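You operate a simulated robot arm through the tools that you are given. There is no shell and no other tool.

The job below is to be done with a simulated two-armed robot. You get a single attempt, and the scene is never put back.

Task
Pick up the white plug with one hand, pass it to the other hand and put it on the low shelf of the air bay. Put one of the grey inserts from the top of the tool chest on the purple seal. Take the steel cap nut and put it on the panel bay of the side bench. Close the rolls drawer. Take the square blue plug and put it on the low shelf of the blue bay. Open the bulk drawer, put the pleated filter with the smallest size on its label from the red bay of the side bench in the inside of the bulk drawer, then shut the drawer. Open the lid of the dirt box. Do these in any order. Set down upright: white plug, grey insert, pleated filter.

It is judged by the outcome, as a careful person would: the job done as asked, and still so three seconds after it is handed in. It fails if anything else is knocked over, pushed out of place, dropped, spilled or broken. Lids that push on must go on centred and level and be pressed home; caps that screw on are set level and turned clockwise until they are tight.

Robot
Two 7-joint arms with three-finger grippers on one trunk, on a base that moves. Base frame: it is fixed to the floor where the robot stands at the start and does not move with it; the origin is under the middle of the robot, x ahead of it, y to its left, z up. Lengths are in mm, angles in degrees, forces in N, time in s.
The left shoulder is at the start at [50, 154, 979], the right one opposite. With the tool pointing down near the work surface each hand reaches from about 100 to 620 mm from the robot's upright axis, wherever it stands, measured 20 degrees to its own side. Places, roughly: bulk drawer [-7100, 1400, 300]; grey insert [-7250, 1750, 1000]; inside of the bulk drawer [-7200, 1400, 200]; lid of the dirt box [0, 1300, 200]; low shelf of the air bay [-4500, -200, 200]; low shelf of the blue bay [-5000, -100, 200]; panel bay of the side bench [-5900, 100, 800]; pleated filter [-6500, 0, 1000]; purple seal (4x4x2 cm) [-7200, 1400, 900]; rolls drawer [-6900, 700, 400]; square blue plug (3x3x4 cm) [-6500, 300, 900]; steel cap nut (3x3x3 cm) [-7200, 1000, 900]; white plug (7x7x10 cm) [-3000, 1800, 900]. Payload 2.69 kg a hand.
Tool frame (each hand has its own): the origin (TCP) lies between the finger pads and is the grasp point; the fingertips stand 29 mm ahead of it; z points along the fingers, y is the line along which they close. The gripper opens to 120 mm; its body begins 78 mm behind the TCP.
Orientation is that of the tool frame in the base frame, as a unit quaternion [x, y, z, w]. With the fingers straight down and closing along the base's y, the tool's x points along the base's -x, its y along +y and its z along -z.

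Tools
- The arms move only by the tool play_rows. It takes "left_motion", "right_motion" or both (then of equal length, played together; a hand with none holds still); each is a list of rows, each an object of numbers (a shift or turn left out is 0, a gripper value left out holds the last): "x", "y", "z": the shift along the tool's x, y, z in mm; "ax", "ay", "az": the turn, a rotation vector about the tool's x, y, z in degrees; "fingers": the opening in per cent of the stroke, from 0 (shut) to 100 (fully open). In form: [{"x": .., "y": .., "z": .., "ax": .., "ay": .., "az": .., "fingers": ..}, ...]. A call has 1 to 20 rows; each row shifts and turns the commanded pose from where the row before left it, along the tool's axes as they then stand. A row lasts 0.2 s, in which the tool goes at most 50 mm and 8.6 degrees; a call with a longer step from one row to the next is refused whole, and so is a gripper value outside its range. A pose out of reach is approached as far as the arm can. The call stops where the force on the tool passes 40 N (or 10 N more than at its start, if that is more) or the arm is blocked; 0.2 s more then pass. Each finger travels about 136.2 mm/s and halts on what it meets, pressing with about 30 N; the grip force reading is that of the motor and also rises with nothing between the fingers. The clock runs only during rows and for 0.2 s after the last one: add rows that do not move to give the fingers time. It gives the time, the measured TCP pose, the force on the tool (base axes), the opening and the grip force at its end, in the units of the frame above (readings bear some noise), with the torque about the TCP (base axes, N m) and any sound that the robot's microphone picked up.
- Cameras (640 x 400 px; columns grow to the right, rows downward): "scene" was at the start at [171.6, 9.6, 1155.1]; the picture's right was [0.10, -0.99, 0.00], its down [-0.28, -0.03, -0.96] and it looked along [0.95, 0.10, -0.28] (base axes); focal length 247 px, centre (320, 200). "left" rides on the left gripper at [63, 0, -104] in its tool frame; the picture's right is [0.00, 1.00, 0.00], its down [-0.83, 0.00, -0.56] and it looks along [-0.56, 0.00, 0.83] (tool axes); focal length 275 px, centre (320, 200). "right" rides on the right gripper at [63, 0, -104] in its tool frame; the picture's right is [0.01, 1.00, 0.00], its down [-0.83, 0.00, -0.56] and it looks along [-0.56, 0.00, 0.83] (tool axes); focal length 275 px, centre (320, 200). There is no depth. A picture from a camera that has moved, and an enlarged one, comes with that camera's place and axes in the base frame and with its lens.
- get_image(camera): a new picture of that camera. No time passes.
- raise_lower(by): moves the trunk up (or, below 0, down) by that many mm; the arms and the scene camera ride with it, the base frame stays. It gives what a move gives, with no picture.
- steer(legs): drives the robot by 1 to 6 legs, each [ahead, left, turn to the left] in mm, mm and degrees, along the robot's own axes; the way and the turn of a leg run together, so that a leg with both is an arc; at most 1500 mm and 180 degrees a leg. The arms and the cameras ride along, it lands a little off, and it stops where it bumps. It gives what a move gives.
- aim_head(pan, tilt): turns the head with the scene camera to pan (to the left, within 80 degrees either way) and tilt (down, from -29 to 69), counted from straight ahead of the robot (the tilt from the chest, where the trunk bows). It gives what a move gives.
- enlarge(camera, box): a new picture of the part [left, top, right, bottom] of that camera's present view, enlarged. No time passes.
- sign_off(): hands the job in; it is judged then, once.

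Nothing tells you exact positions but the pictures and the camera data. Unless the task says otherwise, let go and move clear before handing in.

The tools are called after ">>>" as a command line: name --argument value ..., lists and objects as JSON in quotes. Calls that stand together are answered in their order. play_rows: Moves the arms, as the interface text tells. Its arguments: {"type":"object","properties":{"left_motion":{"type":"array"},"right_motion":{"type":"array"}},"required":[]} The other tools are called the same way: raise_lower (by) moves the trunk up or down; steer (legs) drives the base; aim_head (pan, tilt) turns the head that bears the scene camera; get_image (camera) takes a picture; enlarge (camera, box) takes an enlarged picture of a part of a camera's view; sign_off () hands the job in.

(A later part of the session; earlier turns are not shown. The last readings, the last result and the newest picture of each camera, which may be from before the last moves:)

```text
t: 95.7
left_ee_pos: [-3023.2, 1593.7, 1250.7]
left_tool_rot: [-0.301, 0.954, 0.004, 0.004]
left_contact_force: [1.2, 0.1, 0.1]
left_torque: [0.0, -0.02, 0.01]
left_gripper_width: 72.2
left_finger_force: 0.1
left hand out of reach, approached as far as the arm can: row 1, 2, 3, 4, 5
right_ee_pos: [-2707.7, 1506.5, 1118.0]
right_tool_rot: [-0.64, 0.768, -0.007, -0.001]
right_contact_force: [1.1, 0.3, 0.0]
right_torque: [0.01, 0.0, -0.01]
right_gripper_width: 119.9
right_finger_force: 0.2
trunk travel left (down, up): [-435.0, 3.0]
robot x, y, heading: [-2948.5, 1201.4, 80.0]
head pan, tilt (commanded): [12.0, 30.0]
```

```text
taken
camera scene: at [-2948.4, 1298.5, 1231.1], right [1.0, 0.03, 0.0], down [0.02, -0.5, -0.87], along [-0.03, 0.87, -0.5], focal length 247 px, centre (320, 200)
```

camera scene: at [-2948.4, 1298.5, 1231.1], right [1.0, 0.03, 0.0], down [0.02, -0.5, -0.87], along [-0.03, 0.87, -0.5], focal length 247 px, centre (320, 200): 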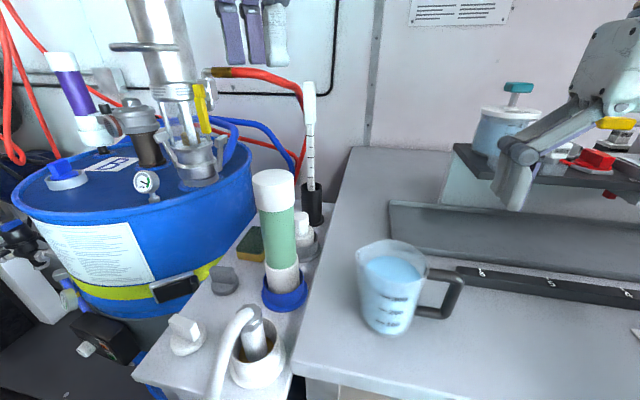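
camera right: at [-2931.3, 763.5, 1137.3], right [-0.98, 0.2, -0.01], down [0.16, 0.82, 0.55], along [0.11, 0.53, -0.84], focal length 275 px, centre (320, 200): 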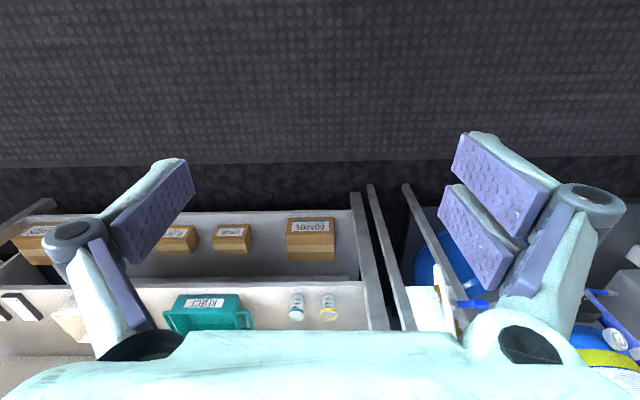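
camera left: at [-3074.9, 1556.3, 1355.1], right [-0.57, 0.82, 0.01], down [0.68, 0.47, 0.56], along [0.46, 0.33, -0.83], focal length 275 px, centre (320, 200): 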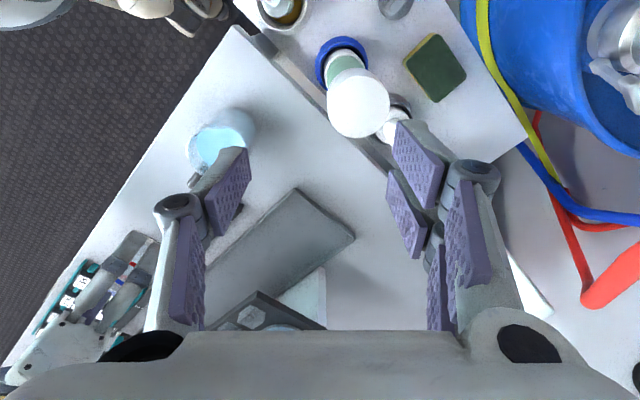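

At that height the arm is at its reach limit. I'll come 40 mm closer and bring the hand in lower from the left side of the row (between the jar and the dip-stick).

>>> steer --legs '[[40, 0, 0]]'

>>> play_rows --left_motion '[{"x": 30, "y": 20}, {"x": 30, "y": 20}, {"x": 30, "y": 20}, {"z": 35}, {"z": 35}, {"z": 35}, {"z": 35}, {}]'

>>> get_image --camera "left"

>>> get_image --camera "scene"

```text
t: 96.7
left_ee_pos: [-3021.2, 1602.4, 1250.1]
left_tool_rot: [-0.303, 0.953, 0.004, 0.004]
left_contact_force: [-0.4, -0.4, 1.0]
left_torque: [0.02, -0.01, -0.01]
left_gripper_width: 72.2
left_finger_force: 0.0
right_ee_pos: [-2705.8, 1517.9, 1119.1]
right_tool_rot: [-0.641, 0.768, -0.006, -0.001]
right_contact_force: [0.5, 0.3, 0.3]
right_torque: [0.03, 0.0, -0.02]
right_gripper_width: 119.7
right_finger_force: 0.1
trunk travel left (down, up): [-435.0, 3.0]
robot x, y, heading: [-2943.7, 1212.1, 80.1]
head pan, tilt (commanded): [12.0, 30.0]
stopped in leg 1: the robot was blocked; the commanded pose is now the measured one
```

```text
t: 98.5
left_ee_pos: [-3129.3, 1600.7, 1110.2]
left_tool_rot: [-0.302, 0.953, 0.003, 0.004]
left_contact_force: [0.7, -0.6, 0.9]
left_torque: [0.0, -0.02, 0.0]
left_gripper_width: 72.1
left_finger_force: 0.2
right_ee_pos: [-2705.8, 1519.6, 1118.1]
right_tool_rot: [-0.641, 0.768, -0.007, -0.001]
right_contact_force: [-1.0, 0.0, 0.0]
right_torque: [0.01, 0.03, -0.01]
right_gripper_width: 119.6
right_finger_force: 0.1
trunk travel left (down, up): [-435.0, 3.0]
robot x, y, heading: [-2946.3, 1211.8, 80.2]
head pan, tilt (commanded): [12.0, 30.0]
```

```text
taken
camera left: at [-3181.3, 1562.7, 1215.3], right [-0.57, 0.82, 0.01], down [0.68, 0.47, 0.56], along [0.46, 0.33, -0.83], focal length 275 px, centre (320, 200)
```

left: 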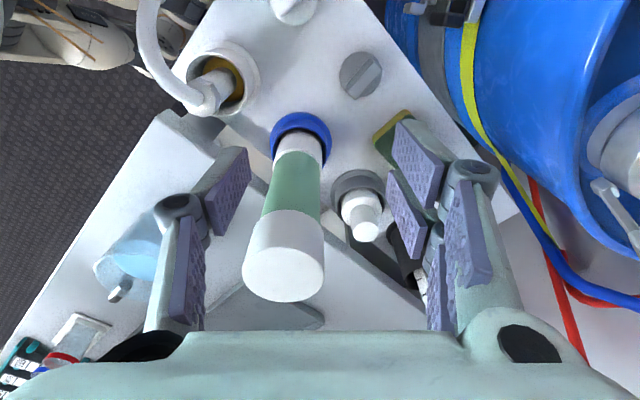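

```text
taken
camera scene: at [-2945.7, 1309.0, 1231.1], right [1.0, 0.04, 0.0], down [0.02, -0.5, -0.87], along [-0.03, 0.87, -0.5], focal length 247 px, centre (320, 200)
```

scene: 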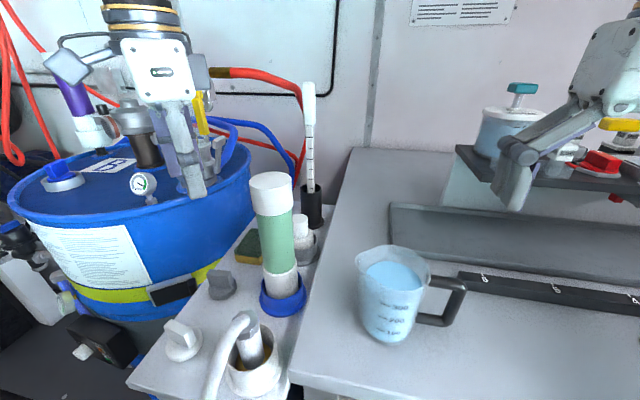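

The base bumped the bench foot, so I stay here (nothing shifted in view). The plug shows at (-3011,1758) in the left camera too. I'll go forward on the left side of the row, then slide right over the knob.

>>> play_rows --left_motion '[{"x": -18.5, "y": 25.1, "z": 15}, {"x": -18.5, "y": 25.1, "z": 20}, {"x": -18.5, "y": 25.1, "z": 25}, {"x": -18.5, "y": 25.1, "z": 25}, {"x": -18.5, "y": 25.1, "z": 25}, {}]'

>>> get_image --camera "left"

>>> get_image --camera "scene"

```text
t: 99.9
left_ee_pos: [-3123.5, 1759.3, 1000.8]
left_tool_rot: [-0.303, 0.953, 0.004, 0.004]
left_contact_force: [-0.6, -0.5, 0.9]
left_torque: [0.01, 0.0, 0.0]
left_gripper_width: 71.8
left_finger_force: 0.0
right_ee_pos: [-2706.1, 1517.9, 1119.0]
right_tool_rot: [-0.64, 0.768, -0.005, -0.001]
right_contact_force: [0.0, 0.2, 0.2]
right_torque: [0.03, -0.02, 0.0]
right_gripper_width: 120.1
right_finger_force: 0.1
trunk travel left (down, up): [-435.0, 3.0]
robot x, y, heading: [-2942.9, 1212.9, 80.2]
head pan, tilt (commanded): [12.0, 30.0]
```

```text
taken
camera left: at [-3176.1, 1721.9, 1106.3], right [-0.57, 0.82, 0.01], down [0.68, 0.47, 0.57], along [0.46, 0.33, -0.82], focal length 275 px, centre (320, 200)
```

left: 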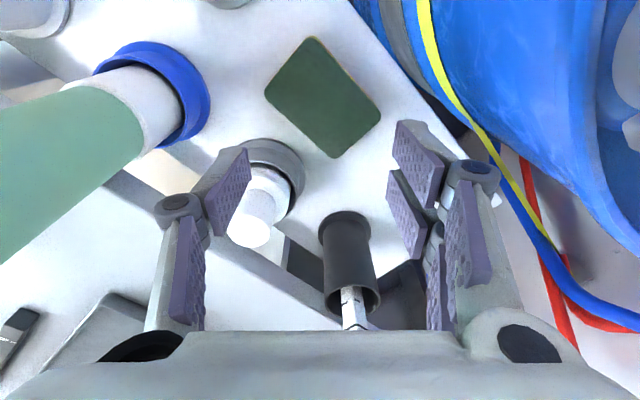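

```text
taken
camera scene: at [-2945.9, 1308.4, 1231.3], right [1.0, 0.04, 0.0], down [0.02, -0.5, -0.87], along [-0.03, 0.87, -0.5], focal length 247 px, centre (320, 200)
```

scene: 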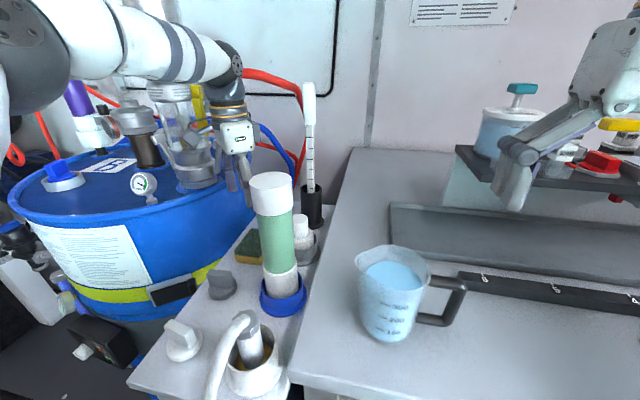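

>>> play_rows --left_motion '[{"x": -23.3, "y": -16.3}, {"x": -23.3, "y": -16.3}, {"x": -23.3, "y": -16.3}, {"x": -23.3, "y": -16.3}, {}]'

>>> get_image --camera "left"

>>> enlarge --camera "scene" --box '[200, 90, 380, 290]'

```text
t: 101.1
left_ee_pos: [-3009.4, 1760.4, 1002.0]
left_tool_rot: [-0.303, 0.953, 0.004, 0.004]
left_contact_force: [0.1, -0.6, 0.1]
left_torque: [-0.04, -0.01, 0.0]
left_gripper_width: 71.9
left_finger_force: 0.1
right_ee_pos: [-2706.2, 1519.5, 1119.1]
right_tool_rot: [-0.641, 0.768, -0.007, -0.001]
right_contact_force: [0.0, 0.4, 1.4]
right_torque: [-0.01, 0.02, 0.04]
right_gripper_width: 120.0
right_finger_force: 0.1
trunk travel left (down, up): [-435.0, 3.0]
robot x, y, heading: [-2945.5, 1215.5, 80.3]
head pan, tilt (commanded): [12.0, 30.0]
```

```text
taken
camera left: at [-3061.2, 1722.7, 1106.6], right [-0.57, 0.82, 0.0], down [0.68, 0.47, 0.56], along [0.46, 0.33, -0.83], focal length 275 px, centre (320, 200)
```

left: 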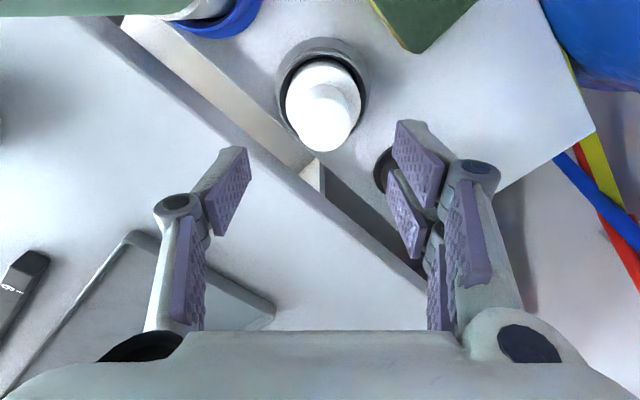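

```text
2.00 times, centred on (290, 190) of scene
camera zoom: at [-2946.1, 1309.1, 1231.1], right [1.0, 0.04, 0.0], down [0.02, -0.5, -0.87], along [-0.03, 0.87, -0.5], focal length 493 px, centre (380, 220)
```

zoom: 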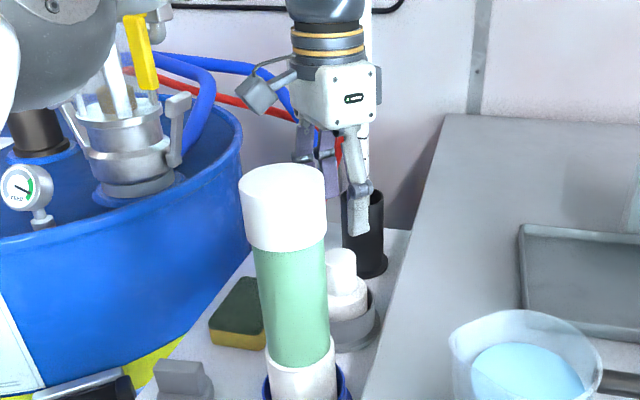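

>>> enlarge --camera "left" --box '[250, 20, 400, 170]'

```text
2.67 times, centred on (325, 95) of left
camera zoom: at [-3061.2, 1722.7, 1106.6], right [-0.57, 0.82, 0.0], down [0.68, 0.47, 0.56], along [0.46, 0.33, -0.83], focal length 734 px, centre (307, 480)
```

zoom: 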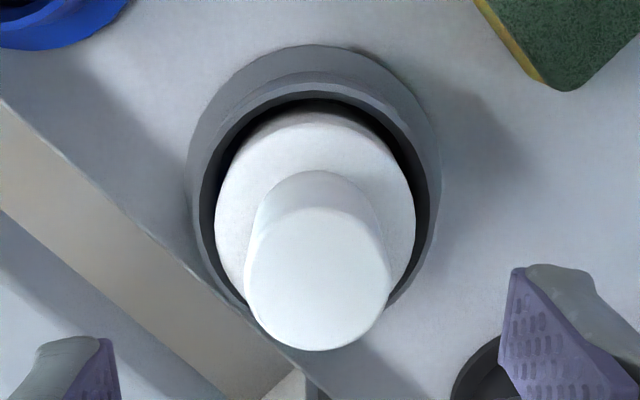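

The knob is almost centred under the hand (≈3 mm off). I'll correct, descend 72 mm and close on the knob.

>>> play_rows --left_motion '[{"x": 2, "y": 2.7, "z": 18}, {"z": 18}, {"z": 18}, {"z": 18}, {}, {"fingers": 0}, {"fingers": 0}, {"fingers": 0}, {"fingers": 0}]'

>>> get_image --camera "left"

```text
t: 103.1
left_ee_pos: [-3014.8, 1761.0, 928.0]
left_tool_rot: [-0.303, 0.953, 0.004, 0.004]
left_contact_force: [-0.2, 0.3, 2.1]
left_torque: [0.06, -0.04, 0.04]
left_gripper_width: 36.6
left_finger_force: 30.1
right_ee_pos: [-2705.2, 1518.9, 1117.5]
right_tool_rot: [-0.641, 0.768, -0.007, -0.001]
right_contact_force: [0.7, -0.6, -1.0]
right_torque: [0.01, 0.0, 0.02]
right_gripper_width: 119.8
right_finger_force: 0.1
trunk travel left (down, up): [-435.0, 3.0]
robot x, y, heading: [-2944.2, 1213.5, 80.4]
head pan, tilt (commanded): [12.0, 30.0]
```

```text
taken
camera left: at [-3065.5, 1724.2, 1034.2], right [-0.57, 0.82, 0.0], down [0.68, 0.47, 0.56], along [0.46, 0.33, -0.83], focal length 275 px, centre (320, 200)
```

left: 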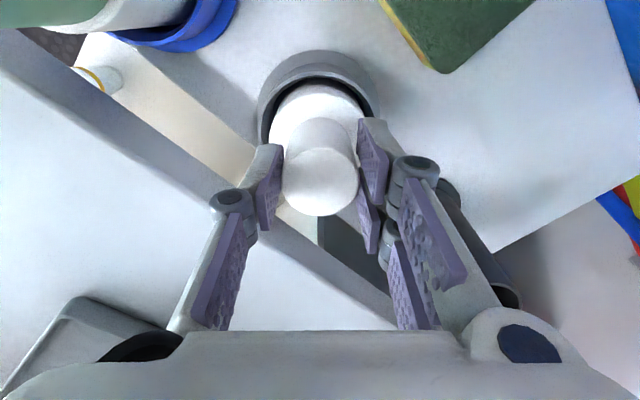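

Gripped at 36.6 mm. Lifting straight out of the socket.

>>> play_rows --left_motion '[{"z": -20}, {"z": -25}, {"z": -25}, {"z": -25}, {"z": -15}, {}]'

>>> get_image --camera "left"

>>> enlarge --camera "scene" --box '[200, 90, 380, 290]'

```text
t: 104.5
left_ee_pos: [-3014.4, 1762.7, 1040.3]
left_tool_rot: [-0.302, 0.953, 0.004, 0.004]
left_contact_force: [-0.3, 0.8, -1.2]
left_torque: [0.0, -0.02, -0.03]
left_gripper_width: 36.8
left_finger_force: 30.8
right_ee_pos: [-2705.6, 1519.0, 1118.0]
right_tool_rot: [-0.641, 0.767, -0.007, -0.001]
right_contact_force: [0.4, -1.0, 0.2]
right_torque: [0.01, -0.01, -0.01]
right_gripper_width: 120.0
right_finger_force: 0.0
trunk travel left (down, up): [-435.0, 3.0]
robot x, y, heading: [-2944.0, 1217.3, 80.1]
head pan, tilt (commanded): [12.0, 30.0]
```

```text
taken
camera left: at [-3065.9, 1723.8, 1145.5], right [-0.57, 0.82, 0.0], down [0.68, 0.47, 0.56], along [0.46, 0.33, -0.83], focal length 275 px, centre (320, 200)
```

left: 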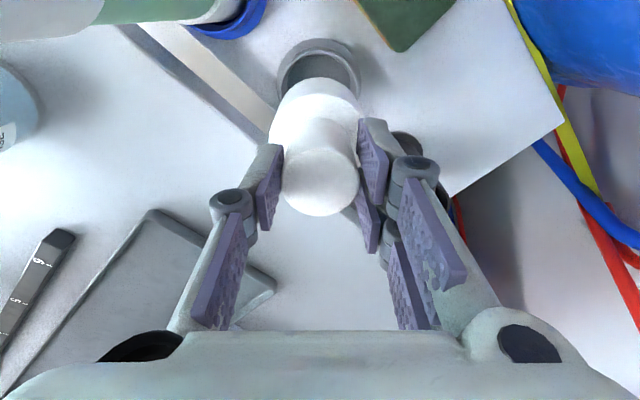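

```text
2.00 times, centred on (290, 190) of scene
camera zoom: at [-2945.8, 1309.4, 1231.0], right [1.0, 0.04, 0.0], down [0.02, -0.5, -0.87], along [-0.03, 0.87, -0.5], focal length 493 px, centre (380, 220)
```

zoom: 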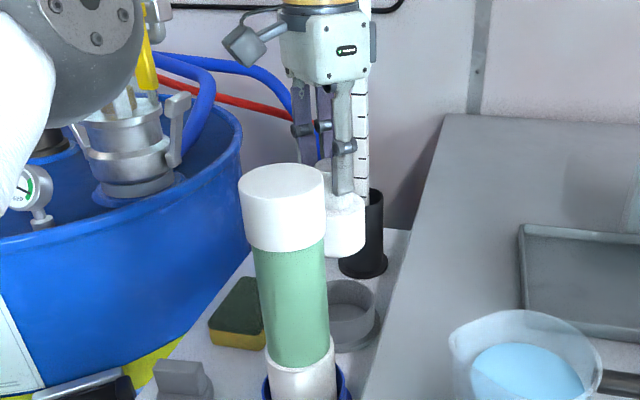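

The plug is out: a Ø37 knob on a Ø≈56 cylindrical body, ~100 mm tall. Now I retrace: slide left of the row, then back the base into the aisle.

>>> play_rows --left_motion '[{"x": 23.3, "y": 16.3}, {"x": 23.3, "y": 16.3}, {"x": 23.3, "y": 16.3}, {"x": 23.3, "y": 16.3}, {"x": 10, "y": 6}, {}]'

>>> get_image --camera "scene"

>>> steer --legs '[[-650, 0, 0]]'

>>> get_image --camera "scene"

```text
t: 105.9
left_ee_pos: [-3138.8, 1758.9, 1039.6]
left_tool_rot: [-0.302, 0.953, 0.004, 0.004]
left_contact_force: [-0.1, 0.7, -0.9]
left_torque: [-0.01, 0.0, 0.02]
left_gripper_width: 36.9
left_finger_force: 30.4
right_ee_pos: [-2706.6, 1519.2, 1118.1]
right_tool_rot: [-0.64, 0.768, -0.006, -0.001]
right_contact_force: [1.0, -1.0, 1.2]
right_torque: [-0.01, -0.02, 0.03]
right_gripper_width: 119.9
right_finger_force: 0.2
trunk travel left (down, up): [-435.0, 3.0]
robot x, y, heading: [-2945.2, 1210.6, 80.3]
head pan, tilt (commanded): [12.0, 30.0]
```

```text
taken
camera scene: at [-2945.8, 1309.3, 1231.1], right [1.0, 0.04, 0.0], down [0.02, -0.5, -0.87], along [-0.03, 0.87, -0.5], focal length 247 px, centre (320, 200)
```

scene: 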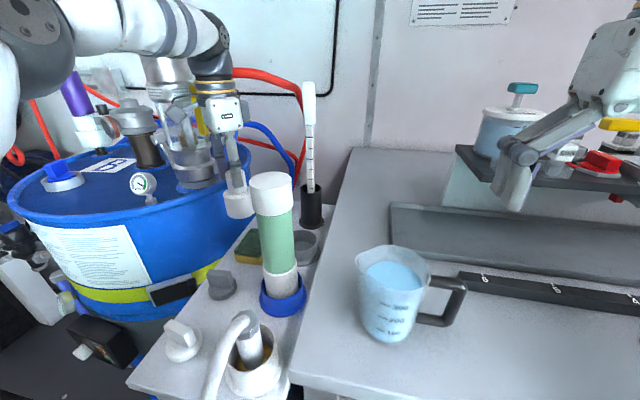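

```text
t: 109.5
left_ee_pos: [-3250.6, 1121.8, 1038.2]
left_tool_rot: [-0.303, 0.953, 0.003, 0.006]
left_contact_force: [0.3, 0.8, -0.4]
left_torque: [0.03, 0.02, 0.03]
left_gripper_width: 36.8
left_finger_force: 30.0
right_ee_pos: [-2817.7, 882.3, 1118.0]
right_tool_rot: [-0.642, 0.766, -0.007, -0.001]
right_contact_force: [-0.3, -0.8, -0.7]
right_torque: [0.06, -0.01, 0.0]
right_gripper_width: 120.3
right_finger_force: 0.1
trunk travel left (down, up): [-435.0, 3.0]
robot x, y, heading: [-3055.9, 575.4, 80.2]
head pan, tilt (commanded): [12.0, 30.0]
```

```text
taken
camera scene: at [-3056.3, 672.0, 1231.1], right [1.0, 0.04, 0.0], down [0.02, -0.5, -0.87], along [-0.03, 0.87, -0.5], focal length 247 px, centre (320, 200)
```

scene: 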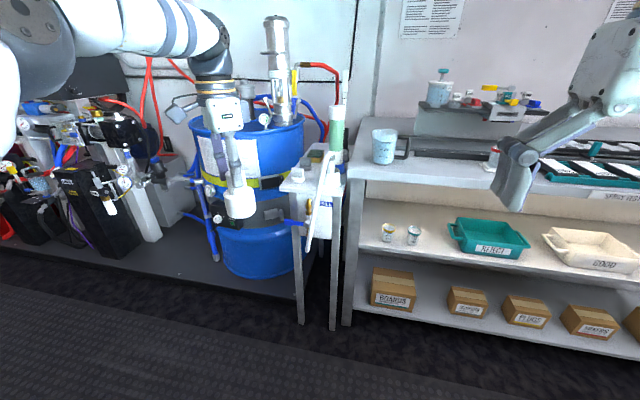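

>>> play_rows --left_motion '[{"x": 28.4, "y": -28.2}, {"x": 28.4, "y": -28.2}, {"x": 28.4, "y": -28.2}, {"x": 28.4, "y": -28.2}, {"x": 28.4, "y": -28.2}, {}]'

>>> steer --legs '[[0, 0, 90]]'

>>> aim_head --pan 45 --tilt 25

>>> get_image --camera "scene"

```text
t: 110.9
left_ee_pos: [-3284.4, 924.3, 1036.2]
left_tool_rot: [-0.303, 0.953, 0.004, 0.004]
left_contact_force: [-0.1, 0.4, -1.5]
left_torque: [-0.01, 0.01, -0.02]
left_gripper_width: 36.7
left_finger_force: 29.8
right_ee_pos: [-2816.6, 883.3, 1118.4]
right_tool_rot: [-0.643, 0.766, -0.007, -0.002]
right_contact_force: [-0.2, 0.0, 0.5]
right_torque: [0.02, -0.02, 0.02]
right_gripper_width: 120.0
right_finger_force: 0.0
trunk travel left (down, up): [-435.0, 3.0]
robot x, y, heading: [-3057.4, 576.2, 79.9]
head pan, tilt (commanded): [12.0, 30.0]
```

```text
t: 115.1
left_ee_pos: [-3406.9, 352.3, 1036.4]
left_tool_rot: [0.886, -0.464, -0.006, -0.001]
left_contact_force: [-0.2, 1.0, -1.1]
left_torque: [0.02, -0.01, 0.0]
left_gripper_width: 36.6
left_finger_force: 30.3
right_ee_pos: [-3358.4, 818.1, 1118.0]
right_tool_rot: [0.996, -0.094, 0.006, -0.004]
right_contact_force: [-1.1, 0.3, -0.1]
right_torque: [0.05, 0.0, 0.03]
right_gripper_width: 119.9
right_finger_force: 0.1
trunk travel left (down, up): [-435.0, 3.0]
robot x, y, heading: [-3056.4, 576.0, 169.5]
head pan, tilt (commanded): [12.0, 30.0]
```

```text
t: 116.1
left_ee_pos: [-3406.5, 351.0, 1035.8]
left_tool_rot: [0.886, -0.464, -0.006, -0.001]
left_contact_force: [0.3, -1.4, -2.3]
left_torque: [0.0, 0.0, 0.01]
left_gripper_width: 36.7
left_finger_force: 30.3
right_ee_pos: [-3358.9, 818.4, 1117.6]
right_tool_rot: [0.996, -0.094, 0.006, -0.004]
right_contact_force: [0.8, 0.0, 0.5]
right_torque: [0.01, -0.01, -0.02]
right_gripper_width: 119.9
right_finger_force: 0.0
trunk travel left (down, up): [-435.0, 3.0]
robot x, y, heading: [-3060.9, 574.8, 169.4]
head pan, tilt (commanded): [45.0, 25.0]
```

```text
taken
camera scene: at [-3135.0, 525.1, 1239.0], right [-0.57, 0.82, 0.0], down [0.35, 0.24, -0.91], along [-0.75, -0.51, -0.42], focal length 247 px, centre (320, 200)
```

scene: 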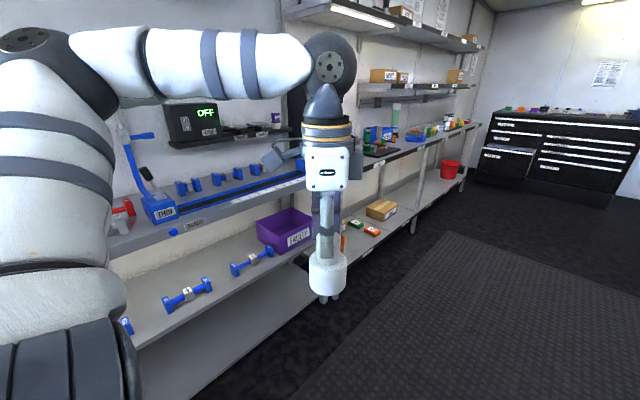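

The side bench on the left wall has several bays with low shelves; its front line is ≈850 mm from me. I'll drive to the air bay and face it.

>>> steer --legs '[[1200, 0, 0.5], [0, 0, 90]]'

>>> aim_head --pan 0 --tilt 30

>>> get_image --camera "scene"

```text
t: 126.0
left_ee_pos: [-3995.8, 440.0, 1034.2]
left_tool_rot: [0.952, 0.305, -0.005, 0.003]
left_contact_force: [-0.1, -0.7, -1.1]
left_torque: [0.0, 0.0, -0.01]
left_gripper_width: 36.8
left_finger_force: 29.8
right_ee_pos: [-4464.5, 481.7, 1118.0]
right_tool_rot: [0.767, 0.642, 0.001, -0.007]
right_contact_force: [0.4, -0.3, -0.1]
right_torque: [0.01, -0.03, 0.03]
right_gripper_width: 119.9
right_finger_force: 0.0
trunk travel left (down, up): [-435.0, 3.0]
robot x, y, heading: [-4226.0, 789.7, -99.6]
head pan, tilt (commanded): [45.0, 25.0]
```

```text
t: 127.1
left_ee_pos: [-3995.1, 440.7, 1035.4]
left_tool_rot: [0.953, 0.304, -0.005, 0.004]
left_contact_force: [-0.2, -0.1, -0.4]
left_torque: [0.0, -0.02, -0.01]
left_gripper_width: 36.7
left_finger_force: 30.3
right_ee_pos: [-4463.0, 482.5, 1118.5]
right_tool_rot: [0.766, 0.643, 0.001, -0.006]
right_contact_force: [0.7, 0.3, -0.3]
right_torque: [0.01, 0.01, -0.01]
right_gripper_width: 120.1
right_finger_force: 0.1
trunk travel left (down, up): [-435.0, 3.0]
robot x, y, heading: [-4226.7, 790.1, -99.7]
head pan, tilt (commanded): [0.0, 30.0]
```

```text
taken
camera scene: at [-4239.6, 693.7, 1231.1], right [-0.99, 0.17, 0.0], down [0.08, 0.49, -0.87], along [-0.14, -0.85, -0.5], focal length 247 px, centre (320, 200)
```

scene: 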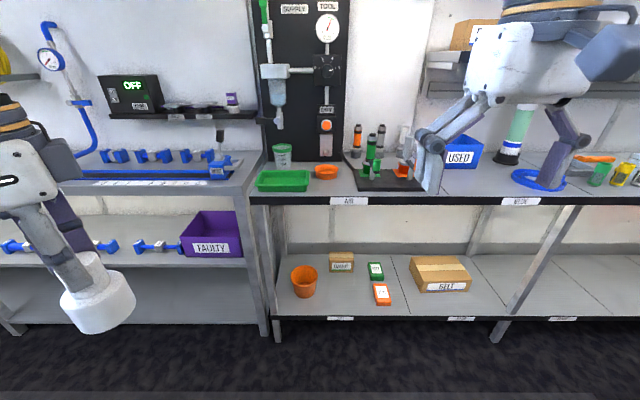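

>>> enlarge --camera "scene" --box '[240, 180, 440, 345]'

>>> enlarge --camera "scene" --box '[420, 150, 640, 345]'

```text
2.42 times, centred on (340, 262) of scene
camera zoom: at [-4239.6, 693.7, 1231.1], right [-0.99, 0.17, 0.0], down [0.08, 0.49, -0.87], along [-0.14, -0.85, -0.5], focal length 598 px, centre (272, 48)
```

zoom: 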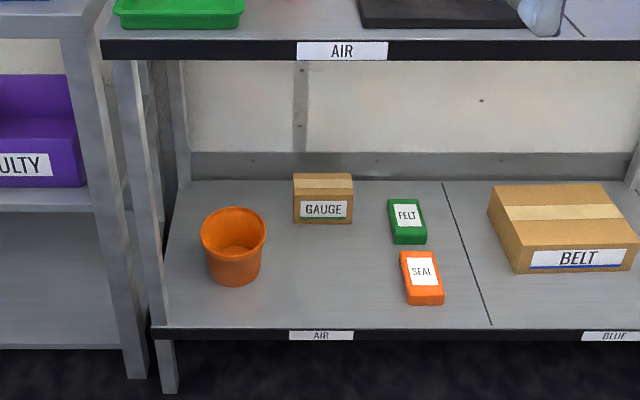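

```text
2.05 times, centred on (530, 248) of scene
camera zoom: at [-4239.6, 693.7, 1231.1], right [-0.99, 0.17, 0.0], down [0.08, 0.49, -0.87], along [-0.14, -0.85, -0.5], focal length 506 px, centre (-111, 103)
```

zoom: 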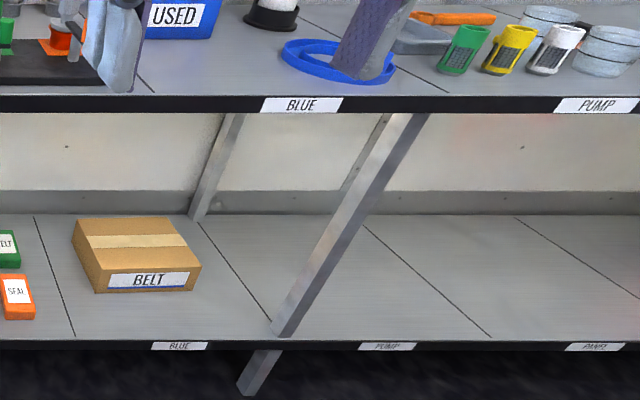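

I read the labels: the AIR low shelf (z≈215) has free space at about (-4475,-75) between the orange cup and the SEAL box. Here in the aisle I'll do the hand-over: left hand to front-centre with the plug upright, right hand turned to point left (70° from vertical) to take the body.

>>> play_rows --left_motion '[{"az": -7.5}, {"az": -7.5}, {"az": -7.5}, {"az": -7.5}, {"az": -7.5}, {"az": -7.5}, {"x": -14, "y": -32.8, "z": -9.2}, {"x": -14, "y": -32.8, "z": -9.2}, {"x": -14, "y": -32.8, "z": -9.2}, {"x": -14, "y": -32.8, "z": -9.2}, {"x": -14, "y": -32.8, "z": -9.2}, {"x": -14, "y": -32.8, "z": -9.2}, {}, {}, {}, {}, {}, {}, {}, {}]' --right_motion '[{"az": -8.2}, {"az": -8.2}, {"az": -8.2}, {"az": -8.2}, {"az": -8.2}, {"az": -8.2}, {"az": -8.2}, {"az": -8.2}, {"az": -8.2}, {"az": -8.2}, {"az": -8}, {"ay": -7.8}, {"ay": -7.8}, {"ay": -7.8}, {"ay": -7.8}, {"ay": -7.8}, {"ay": -7.8}, {"ay": -7.8}, {"ay": -7.8}, {"ay": -7.6}]'

>>> get_image --camera "scene"

>>> get_image --camera "right"

>>> get_image --camera "left"

```text
t: 131.3
left_ee_pos: [-4200.7, 393.5, 1093.1]
left_tool_rot: [0.763, 0.646, -0.005, 0.002]
left_contact_force: [-0.9, 0.1, -1.1]
left_torque: [0.02, -0.01, -0.03]
left_gripper_width: 36.9
left_finger_force: 30.0
right_ee_pos: [-4266.8, 589.7, 1108.2]
right_tool_rot: [0.075, 0.817, -0.045, 0.569]
right_contact_force: [0.4, 0.2, -0.6]
right_torque: [0.01, 0.01, 0.0]
right_gripper_width: 120.1
right_finger_force: 0.2
right hand out of reach, approached as far as the arm can: row 7, 8, 9, 10, 11, 15, 16, 17, 18, 19, 20
trunk travel left (down, up): [-435.0, 3.0]
robot x, y, heading: [-4224.9, 789.8, -99.6]
head pan, tilt (commanded): [0.0, 30.0]
```

```text
taken
camera scene: at [-4239.7, 693.4, 1231.0], right [-0.99, 0.17, 0.0], down [0.08, 0.49, -0.87], along [-0.14, -0.85, -0.5], focal length 247 px, centre (320, 200)
```

scene: 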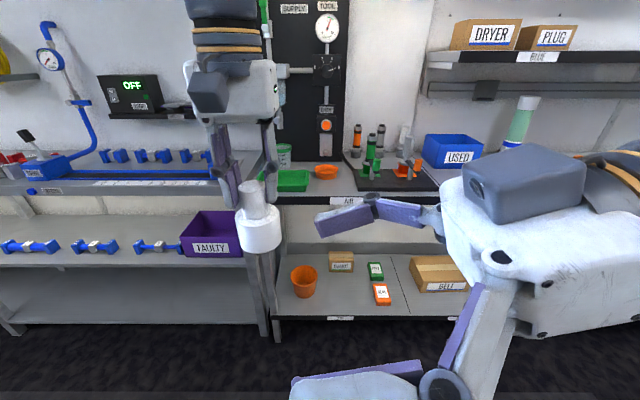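

```text
taken
camera right: at [-4383.6, 611.3, 1084.7], right [0.17, 0.98, 0.01], down [-0.23, 0.03, 0.97], along [0.96, -0.17, 0.23], focal length 275 px, centre (320, 200)
```

right: 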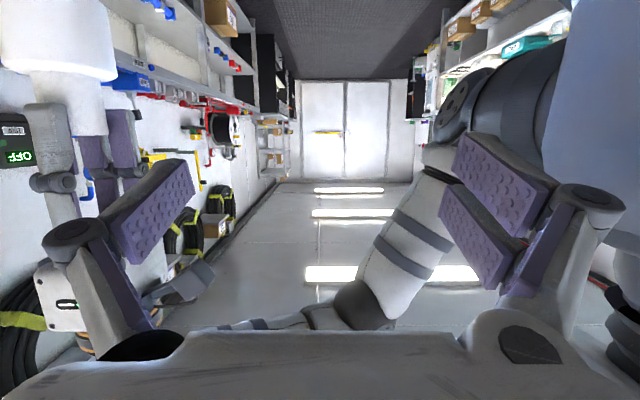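

```text
taken
camera left: at [-4190.1, 455.5, 1197.9], right [0.99, -0.17, 0.0], down [-0.14, -0.81, 0.56], along [-0.1, -0.56, -0.83], focal length 275 px, centre (320, 200)
```

left: 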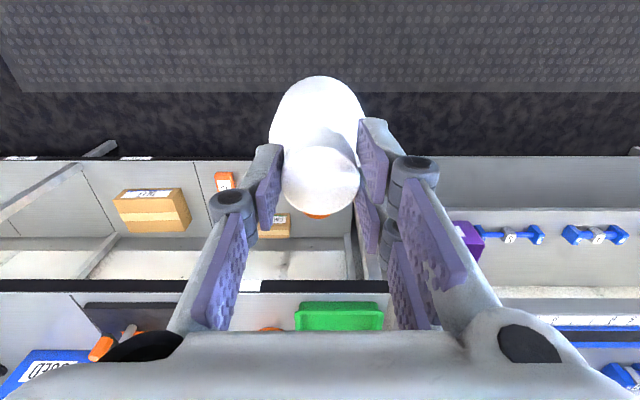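

The right hand reached the orientation but not the spot (arm limits near the side); the pre-handover spot in front should be easier. I'll move it there in steps.

>>> play_rows --right_motion '[{"x": -3, "y": -8.7, "z": 30.7}, {"x": -3, "y": -8.7, "z": 30.7}, {"x": -3, "y": -8.7, "z": 30.7}, {"x": -3, "y": -8.7, "z": 30.7}, {"x": -3, "y": -8.7, "z": 30.7}, {}]'

>>> get_image --camera "scene"

>>> get_image --camera "right"

```text
t: 132.7
left_ee_pos: [-4202.5, 393.8, 1092.9]
left_tool_rot: [0.763, 0.646, -0.005, 0.002]
left_contact_force: [-0.2, 0.5, -1.5]
left_torque: [0.02, -0.01, 0.01]
left_gripper_width: 36.7
left_finger_force: 30.1
right_ee_pos: [-4127.9, 521.0, 1068.5]
right_tool_rot: [0.075, 0.818, -0.046, 0.568]
right_contact_force: [-0.5, -0.7, -0.7]
right_torque: [0.04, -0.03, 0.03]
right_gripper_width: 120.1
right_finger_force: 0.0
trunk travel left (down, up): [-435.0, 3.0]
robot x, y, heading: [-4226.3, 786.8, -99.6]
head pan, tilt (commanded): [0.0, 30.0]
```

```text
taken
camera scene: at [-4240.1, 693.8, 1231.1], right [-0.99, 0.17, 0.0], down [0.08, 0.49, -0.87], along [-0.14, -0.85, -0.5], focal length 247 px, centre (320, 200)
```

scene: 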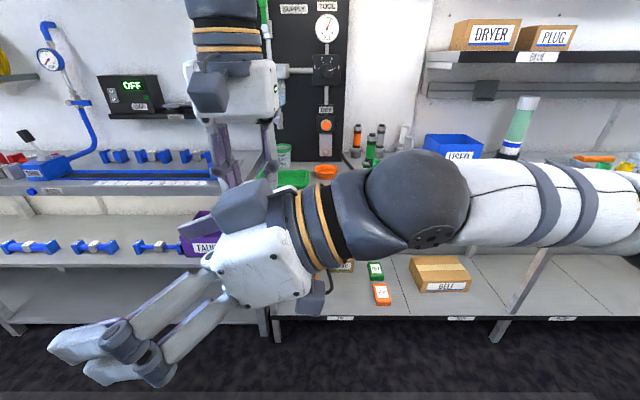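

```text
taken
camera right: at [-4245.5, 543.5, 1045.1], right [0.17, 0.98, 0.01], down [-0.23, 0.03, 0.97], along [0.96, -0.17, 0.23], focal length 275 px, centre (320, 200)
```

right: 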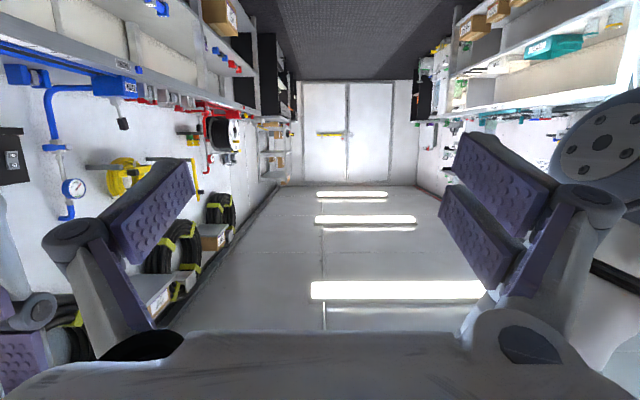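

>>> play_rows --right_motion '[{"x": 12.3, "z": -41.8}, {"x": 12.3, "z": -41.8}, {"x": 12.3, "z": -41.8}, {"x": 12.3, "z": -41.8}, {}]'

```text
t: 133.9
left_ee_pos: [-4201.7, 392.8, 1091.5]
left_tool_rot: [0.764, 0.646, -0.006, 0.001]
left_contact_force: [-0.3, -0.8, -1.4]
left_torque: [0.03, 0.03, -0.02]
left_gripper_width: 36.8
left_finger_force: 29.4
right_ee_pos: [-4247.8, 570.2, 1073.8]
right_tool_rot: [0.077, 0.819, -0.046, 0.567]
right_contact_force: [0.3, 0.4, -0.3]
right_torque: [-0.02, 0.0, 0.0]
right_gripper_width: 119.9
right_finger_force: 0.1
right hand out of reach, approached as far as the arm can: row 3, 4
trunk travel left (down, up): [-435.0, 3.0]
robot x, y, heading: [-4226.8, 786.9, -99.5]
head pan, tilt (commanded): [0.0, 30.0]
```

>>> play_rows --right_motion '[{"x": 4.1, "y": -25, "z": -11.3}, {"x": 4.1, "y": -25, "z": -11.3}, {"x": 4.1, "y": -25, "z": -11.3}, {"x": 4.1, "y": -25, "z": -11.3}, {"x": 4.1, "y": -25, "z": -11.3}, {"y": -25}, {}]'

>>> get_image --camera "scene"

>>> get_image --camera "right"

```text
t: 135.5
left_ee_pos: [-4202.2, 392.7, 1092.3]
left_tool_rot: [0.763, 0.646, -0.005, 0.002]
left_contact_force: [-0.5, 0.1, -1.0]
left_torque: [0.02, -0.02, 0.0]
left_gripper_width: 36.5
left_finger_force: 29.7
right_ee_pos: [-4234.8, 538.1, 1111.5]
right_tool_rot: [0.076, 0.819, -0.045, 0.567]
right_contact_force: [-0.5, -0.5, 0.1]
right_torque: [0.0, 0.0, -0.01]
right_gripper_width: 119.8
right_finger_force: 0.0
right hand out of reach, approached as far as the arm can: row 1, 2, 3, 4, 5, 6
trunk travel left (down, up): [-435.0, 3.0]
robot x, y, heading: [-4222.8, 791.1, -99.6]
head pan, tilt (commanded): [0.0, 30.0]
```

```text
taken
camera scene: at [-4239.7, 693.6, 1231.1], right [-0.99, 0.17, 0.0], down [0.08, 0.49, -0.87], along [-0.14, -0.85, -0.5], focal length 247 px, centre (320, 200)
```

scene: 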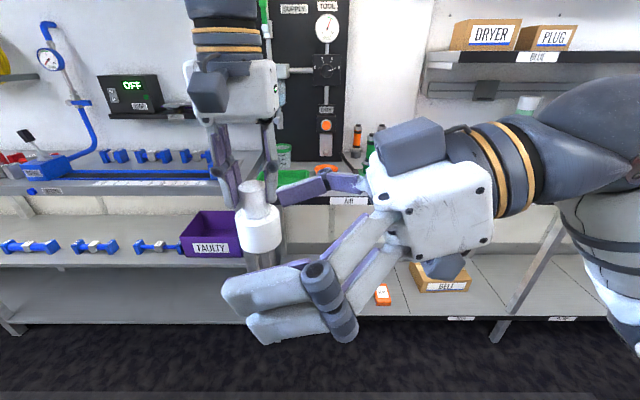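

```text
taken
camera right: at [-4352.8, 560.2, 1088.4], right [0.18, 0.98, 0.01], down [-0.23, 0.03, 0.97], along [0.96, -0.17, 0.23], focal length 275 px, centre (320, 200)
```

right: 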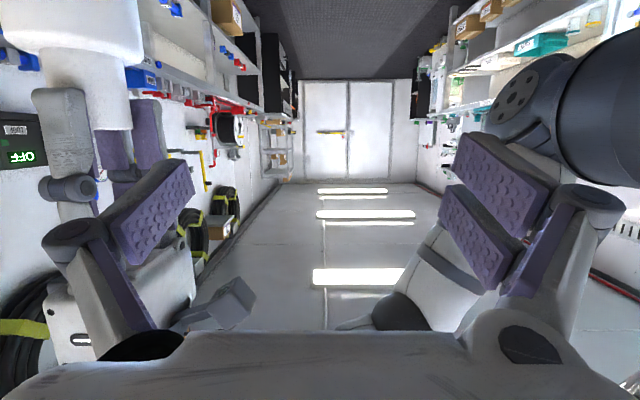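

The inward-pointing pose is at the right arm's joint limits. I'll change the plan: right hand approaches from my side (pitched forward, a natural pose), with the left hand holding the plug farther out and lower. First the right hand returns to its normal pose.

>>> play_rows --right_motion '[{"x": 15, "y": -5, "ay": 7.8}, {"x": 15, "y": -5, "ay": 7.8}, {"x": 15, "y": -5, "ay": 7.8}, {"x": 15, "y": -5, "ay": 7.8}, {"x": 15, "y": -5, "ay": 7.8}, {"x": 15, "y": -5, "ay": 7.8}, {"x": 15, "y": -5, "ay": 7.8}, {"x": 15, "y": -5, "ay": 7.8}, {"x": 15, "y": -5, "ay": 7.6}, {"x": 15}, {"x": 15}, {}]'

>>> play_rows --right_motion '[{"az": 8.2}, {"az": 8.2}, {"az": 8.2}, {"az": 8.2}, {"az": 8.2}, {"az": 8.2}, {"az": 8.2}, {"az": 8.2}, {"az": 8.2}, {"az": 8.2}, {"az": 8}, {}]'

>>> get_image --camera "scene"

```text
t: 138.1
left_ee_pos: [-4202.0, 393.5, 1092.7]
left_tool_rot: [0.763, 0.646, -0.006, 0.002]
left_contact_force: [-0.3, 0.3, -0.6]
left_torque: [-0.01, -0.01, 0.0]
left_gripper_width: 36.8
left_finger_force: 30.0
right_ee_pos: [-4359.9, 539.3, 1025.6]
right_tool_rot: [0.089, 0.996, 0.004, -0.004]
right_contact_force: [-0.3, 0.0, 0.8]
right_torque: [-0.02, 0.0, 0.01]
right_gripper_width: 119.9
right_finger_force: 0.1
right hand out of reach, approached as far as the arm can: row 8, 9, 10, 11
trunk travel left (down, up): [-435.0, 3.0]
robot x, y, heading: [-4229.4, 785.0, -99.6]
head pan, tilt (commanded): [0.0, 30.0]
```

```text
t: 140.7
left_ee_pos: [-4203.0, 393.7, 1093.3]
left_tool_rot: [0.764, 0.646, -0.005, 0.002]
left_contact_force: [0.0, -0.2, -1.2]
left_torque: [-0.01, -0.02, -0.03]
left_gripper_width: 36.7
left_finger_force: 30.2
right_ee_pos: [-4357.6, 541.1, 1026.9]
right_tool_rot: [0.767, 0.642, 0.001, -0.007]
right_contact_force: [0.0, -0.1, 0.3]
right_torque: [-0.02, -0.01, -0.02]
right_gripper_width: 120.1
right_finger_force: 0.0
trunk travel left (down, up): [-435.0, 3.0]
robot x, y, heading: [-4223.0, 790.1, -99.7]
head pan, tilt (commanded): [0.0, 30.0]
```

```text
taken
camera scene: at [-4239.8, 693.6, 1231.1], right [-0.99, 0.17, 0.0], down [0.08, 0.49, -0.87], along [-0.14, -0.85, -0.5], focal length 247 px, centre (320, 200)
```

scene: 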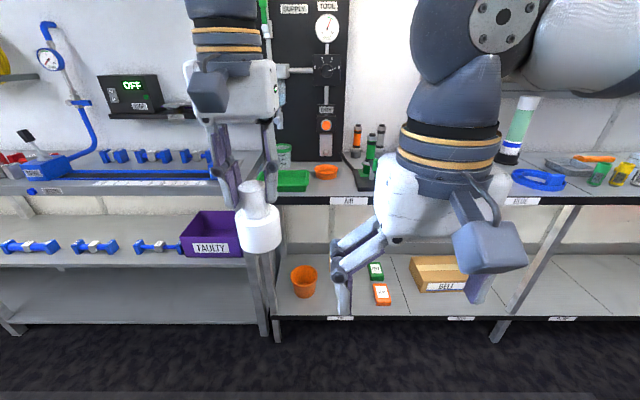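

>>> play_rows --right_motion '[{"x": -7, "y": -6.3, "z": 44.2}, {"x": -7, "y": -6.3, "z": 44.2}, {"x": -7, "y": -6.3, "z": 44.2}, {"x": -7, "y": -6.3, "z": 44.2}, {"x": -7, "y": -6.3, "z": 44.2}, {}, {}, {}, {}, {}, {}, {}]' --left_motion '[{"az": 8.2}, {"az": 8.2}, {"az": 8.2}, {"az": 8.2}, {"az": 8.2}, {"az": 8.2}, {"az": 8.2}, {"az": 8.2}, {"az": 8.2}, {"az": 8.2}, {"az": 8}, {}]'

>>> get_image --camera "scene"

```text
t: 143.3
left_ee_pos: [-4203.9, 390.8, 1093.3]
left_tool_rot: [0.996, -0.084, -0.003, 0.005]
left_contact_force: [1.2, 0.6, -1.2]
left_torque: [0.05, 0.03, -0.01]
left_gripper_width: 36.8
left_finger_force: 29.7
right_ee_pos: [-4397.8, 514.0, 806.0]
right_tool_rot: [0.767, 0.642, 0.002, -0.007]
right_contact_force: [0.5, -0.5, -0.3]
right_torque: [0.0, -0.02, 0.03]
right_gripper_width: 120.0
right_finger_force: 0.1
trunk travel left (down, up): [-435.0, 3.0]
robot x, y, heading: [-4227.2, 788.3, -99.6]
head pan, tilt (commanded): [0.0, 30.0]
```

```text
taken
camera scene: at [-4239.8, 693.7, 1231.1], right [-0.99, 0.17, 0.0], down [0.08, 0.49, -0.87], along [-0.14, -0.85, -0.5], focal length 247 px, centre (320, 200)
```

scene: 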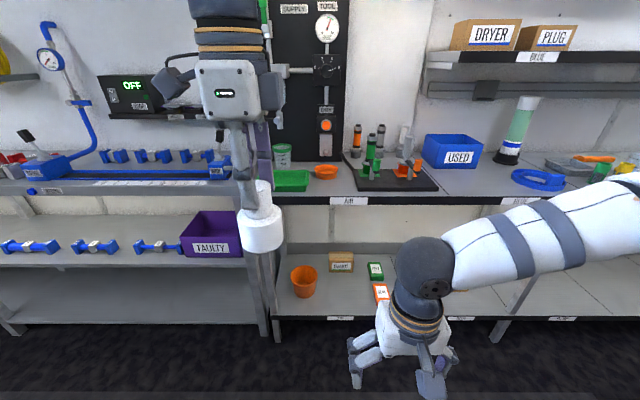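

>>> play_rows --left_motion '[{"x": -11.2, "y": 16.5, "z": 34.1}, {"x": -11.2, "y": 16.5, "z": 34.1}, {"x": -11.2, "y": 16.5, "z": 34.1}, {"x": -11.2, "y": 16.5, "z": 34.1}, {"x": -11.2, "y": 16.5, "z": 34.1}, {"x": -11.2, "y": 16.5, "z": 34.1}, {"x": -11.2, "y": 16.5, "z": 34.1}, {"x": -11.2, "y": 16.5, "z": 34.1}, {}, {}]' --right_motion '[{"x": -11, "ay": -7.8}, {"x": -10.9, "z": 1.5, "ay": -7.8}, {"x": -10.6, "z": 3, "ay": -7.8}, {"x": -10.1, "z": 4.4, "ay": -7.8}, {"x": -9.4, "z": 5.7, "ay": -7.8}, {"x": -8.5, "z": 6.9, "ay": -7.8}, {"x": -7.5, "z": 8, "ay": -7.8}, {"x": -6.4, "z": 9, "ay": -7.8}, {"x": -5.1, "z": 9.7, "ay": -7.6}, {}]'

>>> get_image --camera "scene"

>>> get_image --camera "right"

```text
t: 145.5
left_ee_pos: [-4317.5, 275.9, 820.2]
left_tool_rot: [0.996, -0.084, -0.003, 0.005]
left_contact_force: [-0.4, 0.1, -0.7]
left_torque: [-0.01, -0.01, 0.0]
left_gripper_width: 36.6
left_finger_force: 29.8
right_ee_pos: [-4415.2, 416.1, 805.1]
right_tool_rot: [0.628, 0.53, -0.439, 0.364]
right_contact_force: [-0.4, -0.6, -0.2]
right_torque: [0.01, 0.04, 0.03]
right_gripper_width: 119.7
right_finger_force: 0.0
trunk travel left (down, up): [-435.0, 3.0]
robot x, y, heading: [-4224.2, 788.1, -99.6]
head pan, tilt (commanded): [0.0, 30.0]
```

```text
taken
camera scene: at [-4239.9, 693.7, 1231.1], right [-0.99, 0.17, 0.0], down [0.08, 0.49, -0.87], along [-0.14, -0.85, -0.5], focal length 247 px, centre (320, 200)
```

scene: 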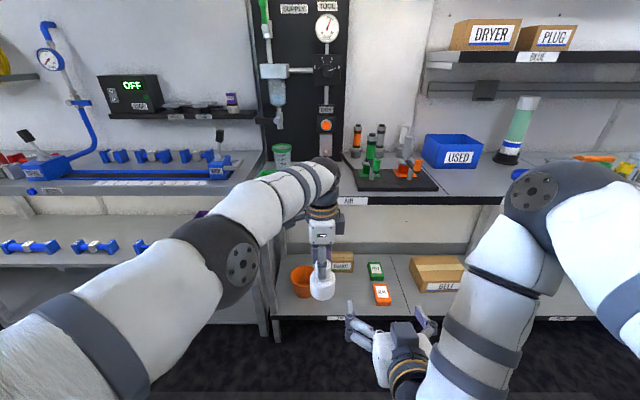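

```text
taken
camera right: at [-4395.4, 536.0, 781.4], right [0.99, -0.17, -0.01], down [0.05, 0.22, 0.97], along [-0.16, -0.96, 0.23], focal length 275 px, centre (320, 200)
```

right: 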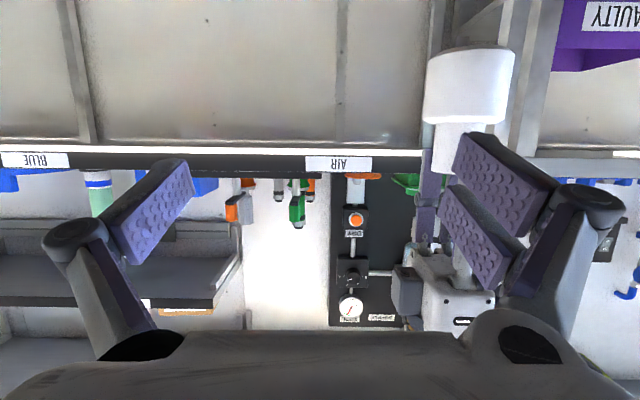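

Both hands are in good poses. Now align the right hand behind the plug, 100 mm short of it.

>>> play_rows --right_motion '[{"y": 30, "z": 7.3}, {"y": 30, "z": 7.3}, {"y": 30, "z": 7.3}, {"y": 30, "z": 7.3}, {}]'

>>> get_image --camera "right"

>>> get_image --camera "left"

>>> enlarge --camera "scene" --box '[240, 150, 480, 400]'

```text
t: 146.7
left_ee_pos: [-4316.8, 274.6, 821.8]
left_tool_rot: [0.997, -0.083, -0.002, 0.005]
left_contact_force: [-0.2, -0.4, -0.7]
left_torque: [-0.04, -0.02, 0.0]
left_gripper_width: 36.9
left_finger_force: 29.7
right_ee_pos: [-4303.6, 367.1, 794.7]
right_tool_rot: [0.628, 0.53, -0.439, 0.364]
right_contact_force: [0.0, 0.2, -1.3]
right_torque: [0.0, -0.02, 0.0]
right_gripper_width: 119.9
right_finger_force: 0.0
trunk travel left (down, up): [-435.0, 3.0]
robot x, y, heading: [-4229.5, 786.3, -99.5]
head pan, tilt (commanded): [0.0, 30.0]
```

```text
taken
camera right: at [-4282.0, 486.7, 771.3], right [0.98, -0.17, -0.01], down [0.05, 0.22, 0.97], along [-0.16, -0.96, 0.23], focal length 275 px, centre (320, 200)
```

right: 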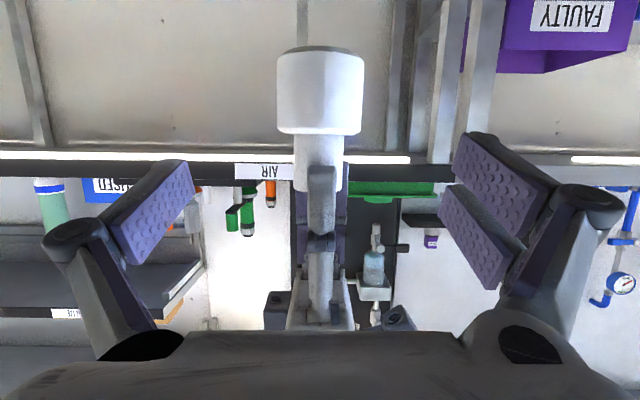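

```text
taken
camera left: at [-4254.1, 264.5, 926.8], right [-0.17, -0.99, 0.01], down [-0.82, 0.15, 0.56], along [-0.55, 0.09, -0.83], focal length 275 px, centre (320, 200)
```

left: 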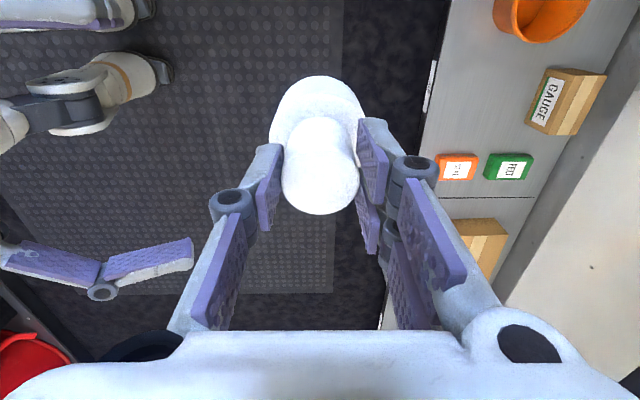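

```text
1.60 times, centred on (360, 275) of scene
camera zoom: at [-4239.9, 693.7, 1231.1], right [-0.99, 0.17, 0.0], down [0.08, 0.49, -0.87], along [-0.14, -0.85, -0.5], focal length 395 px, centre (256, 80)
```

zoom: 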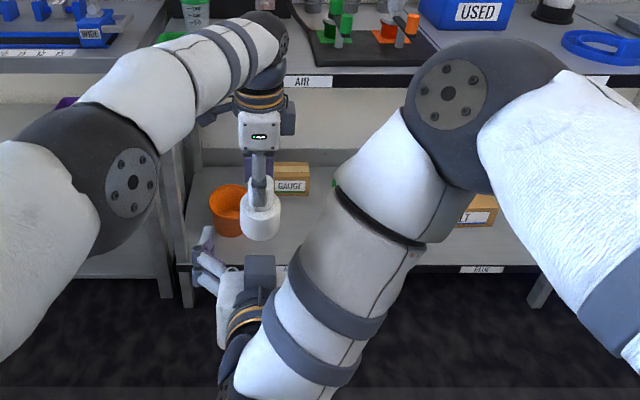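

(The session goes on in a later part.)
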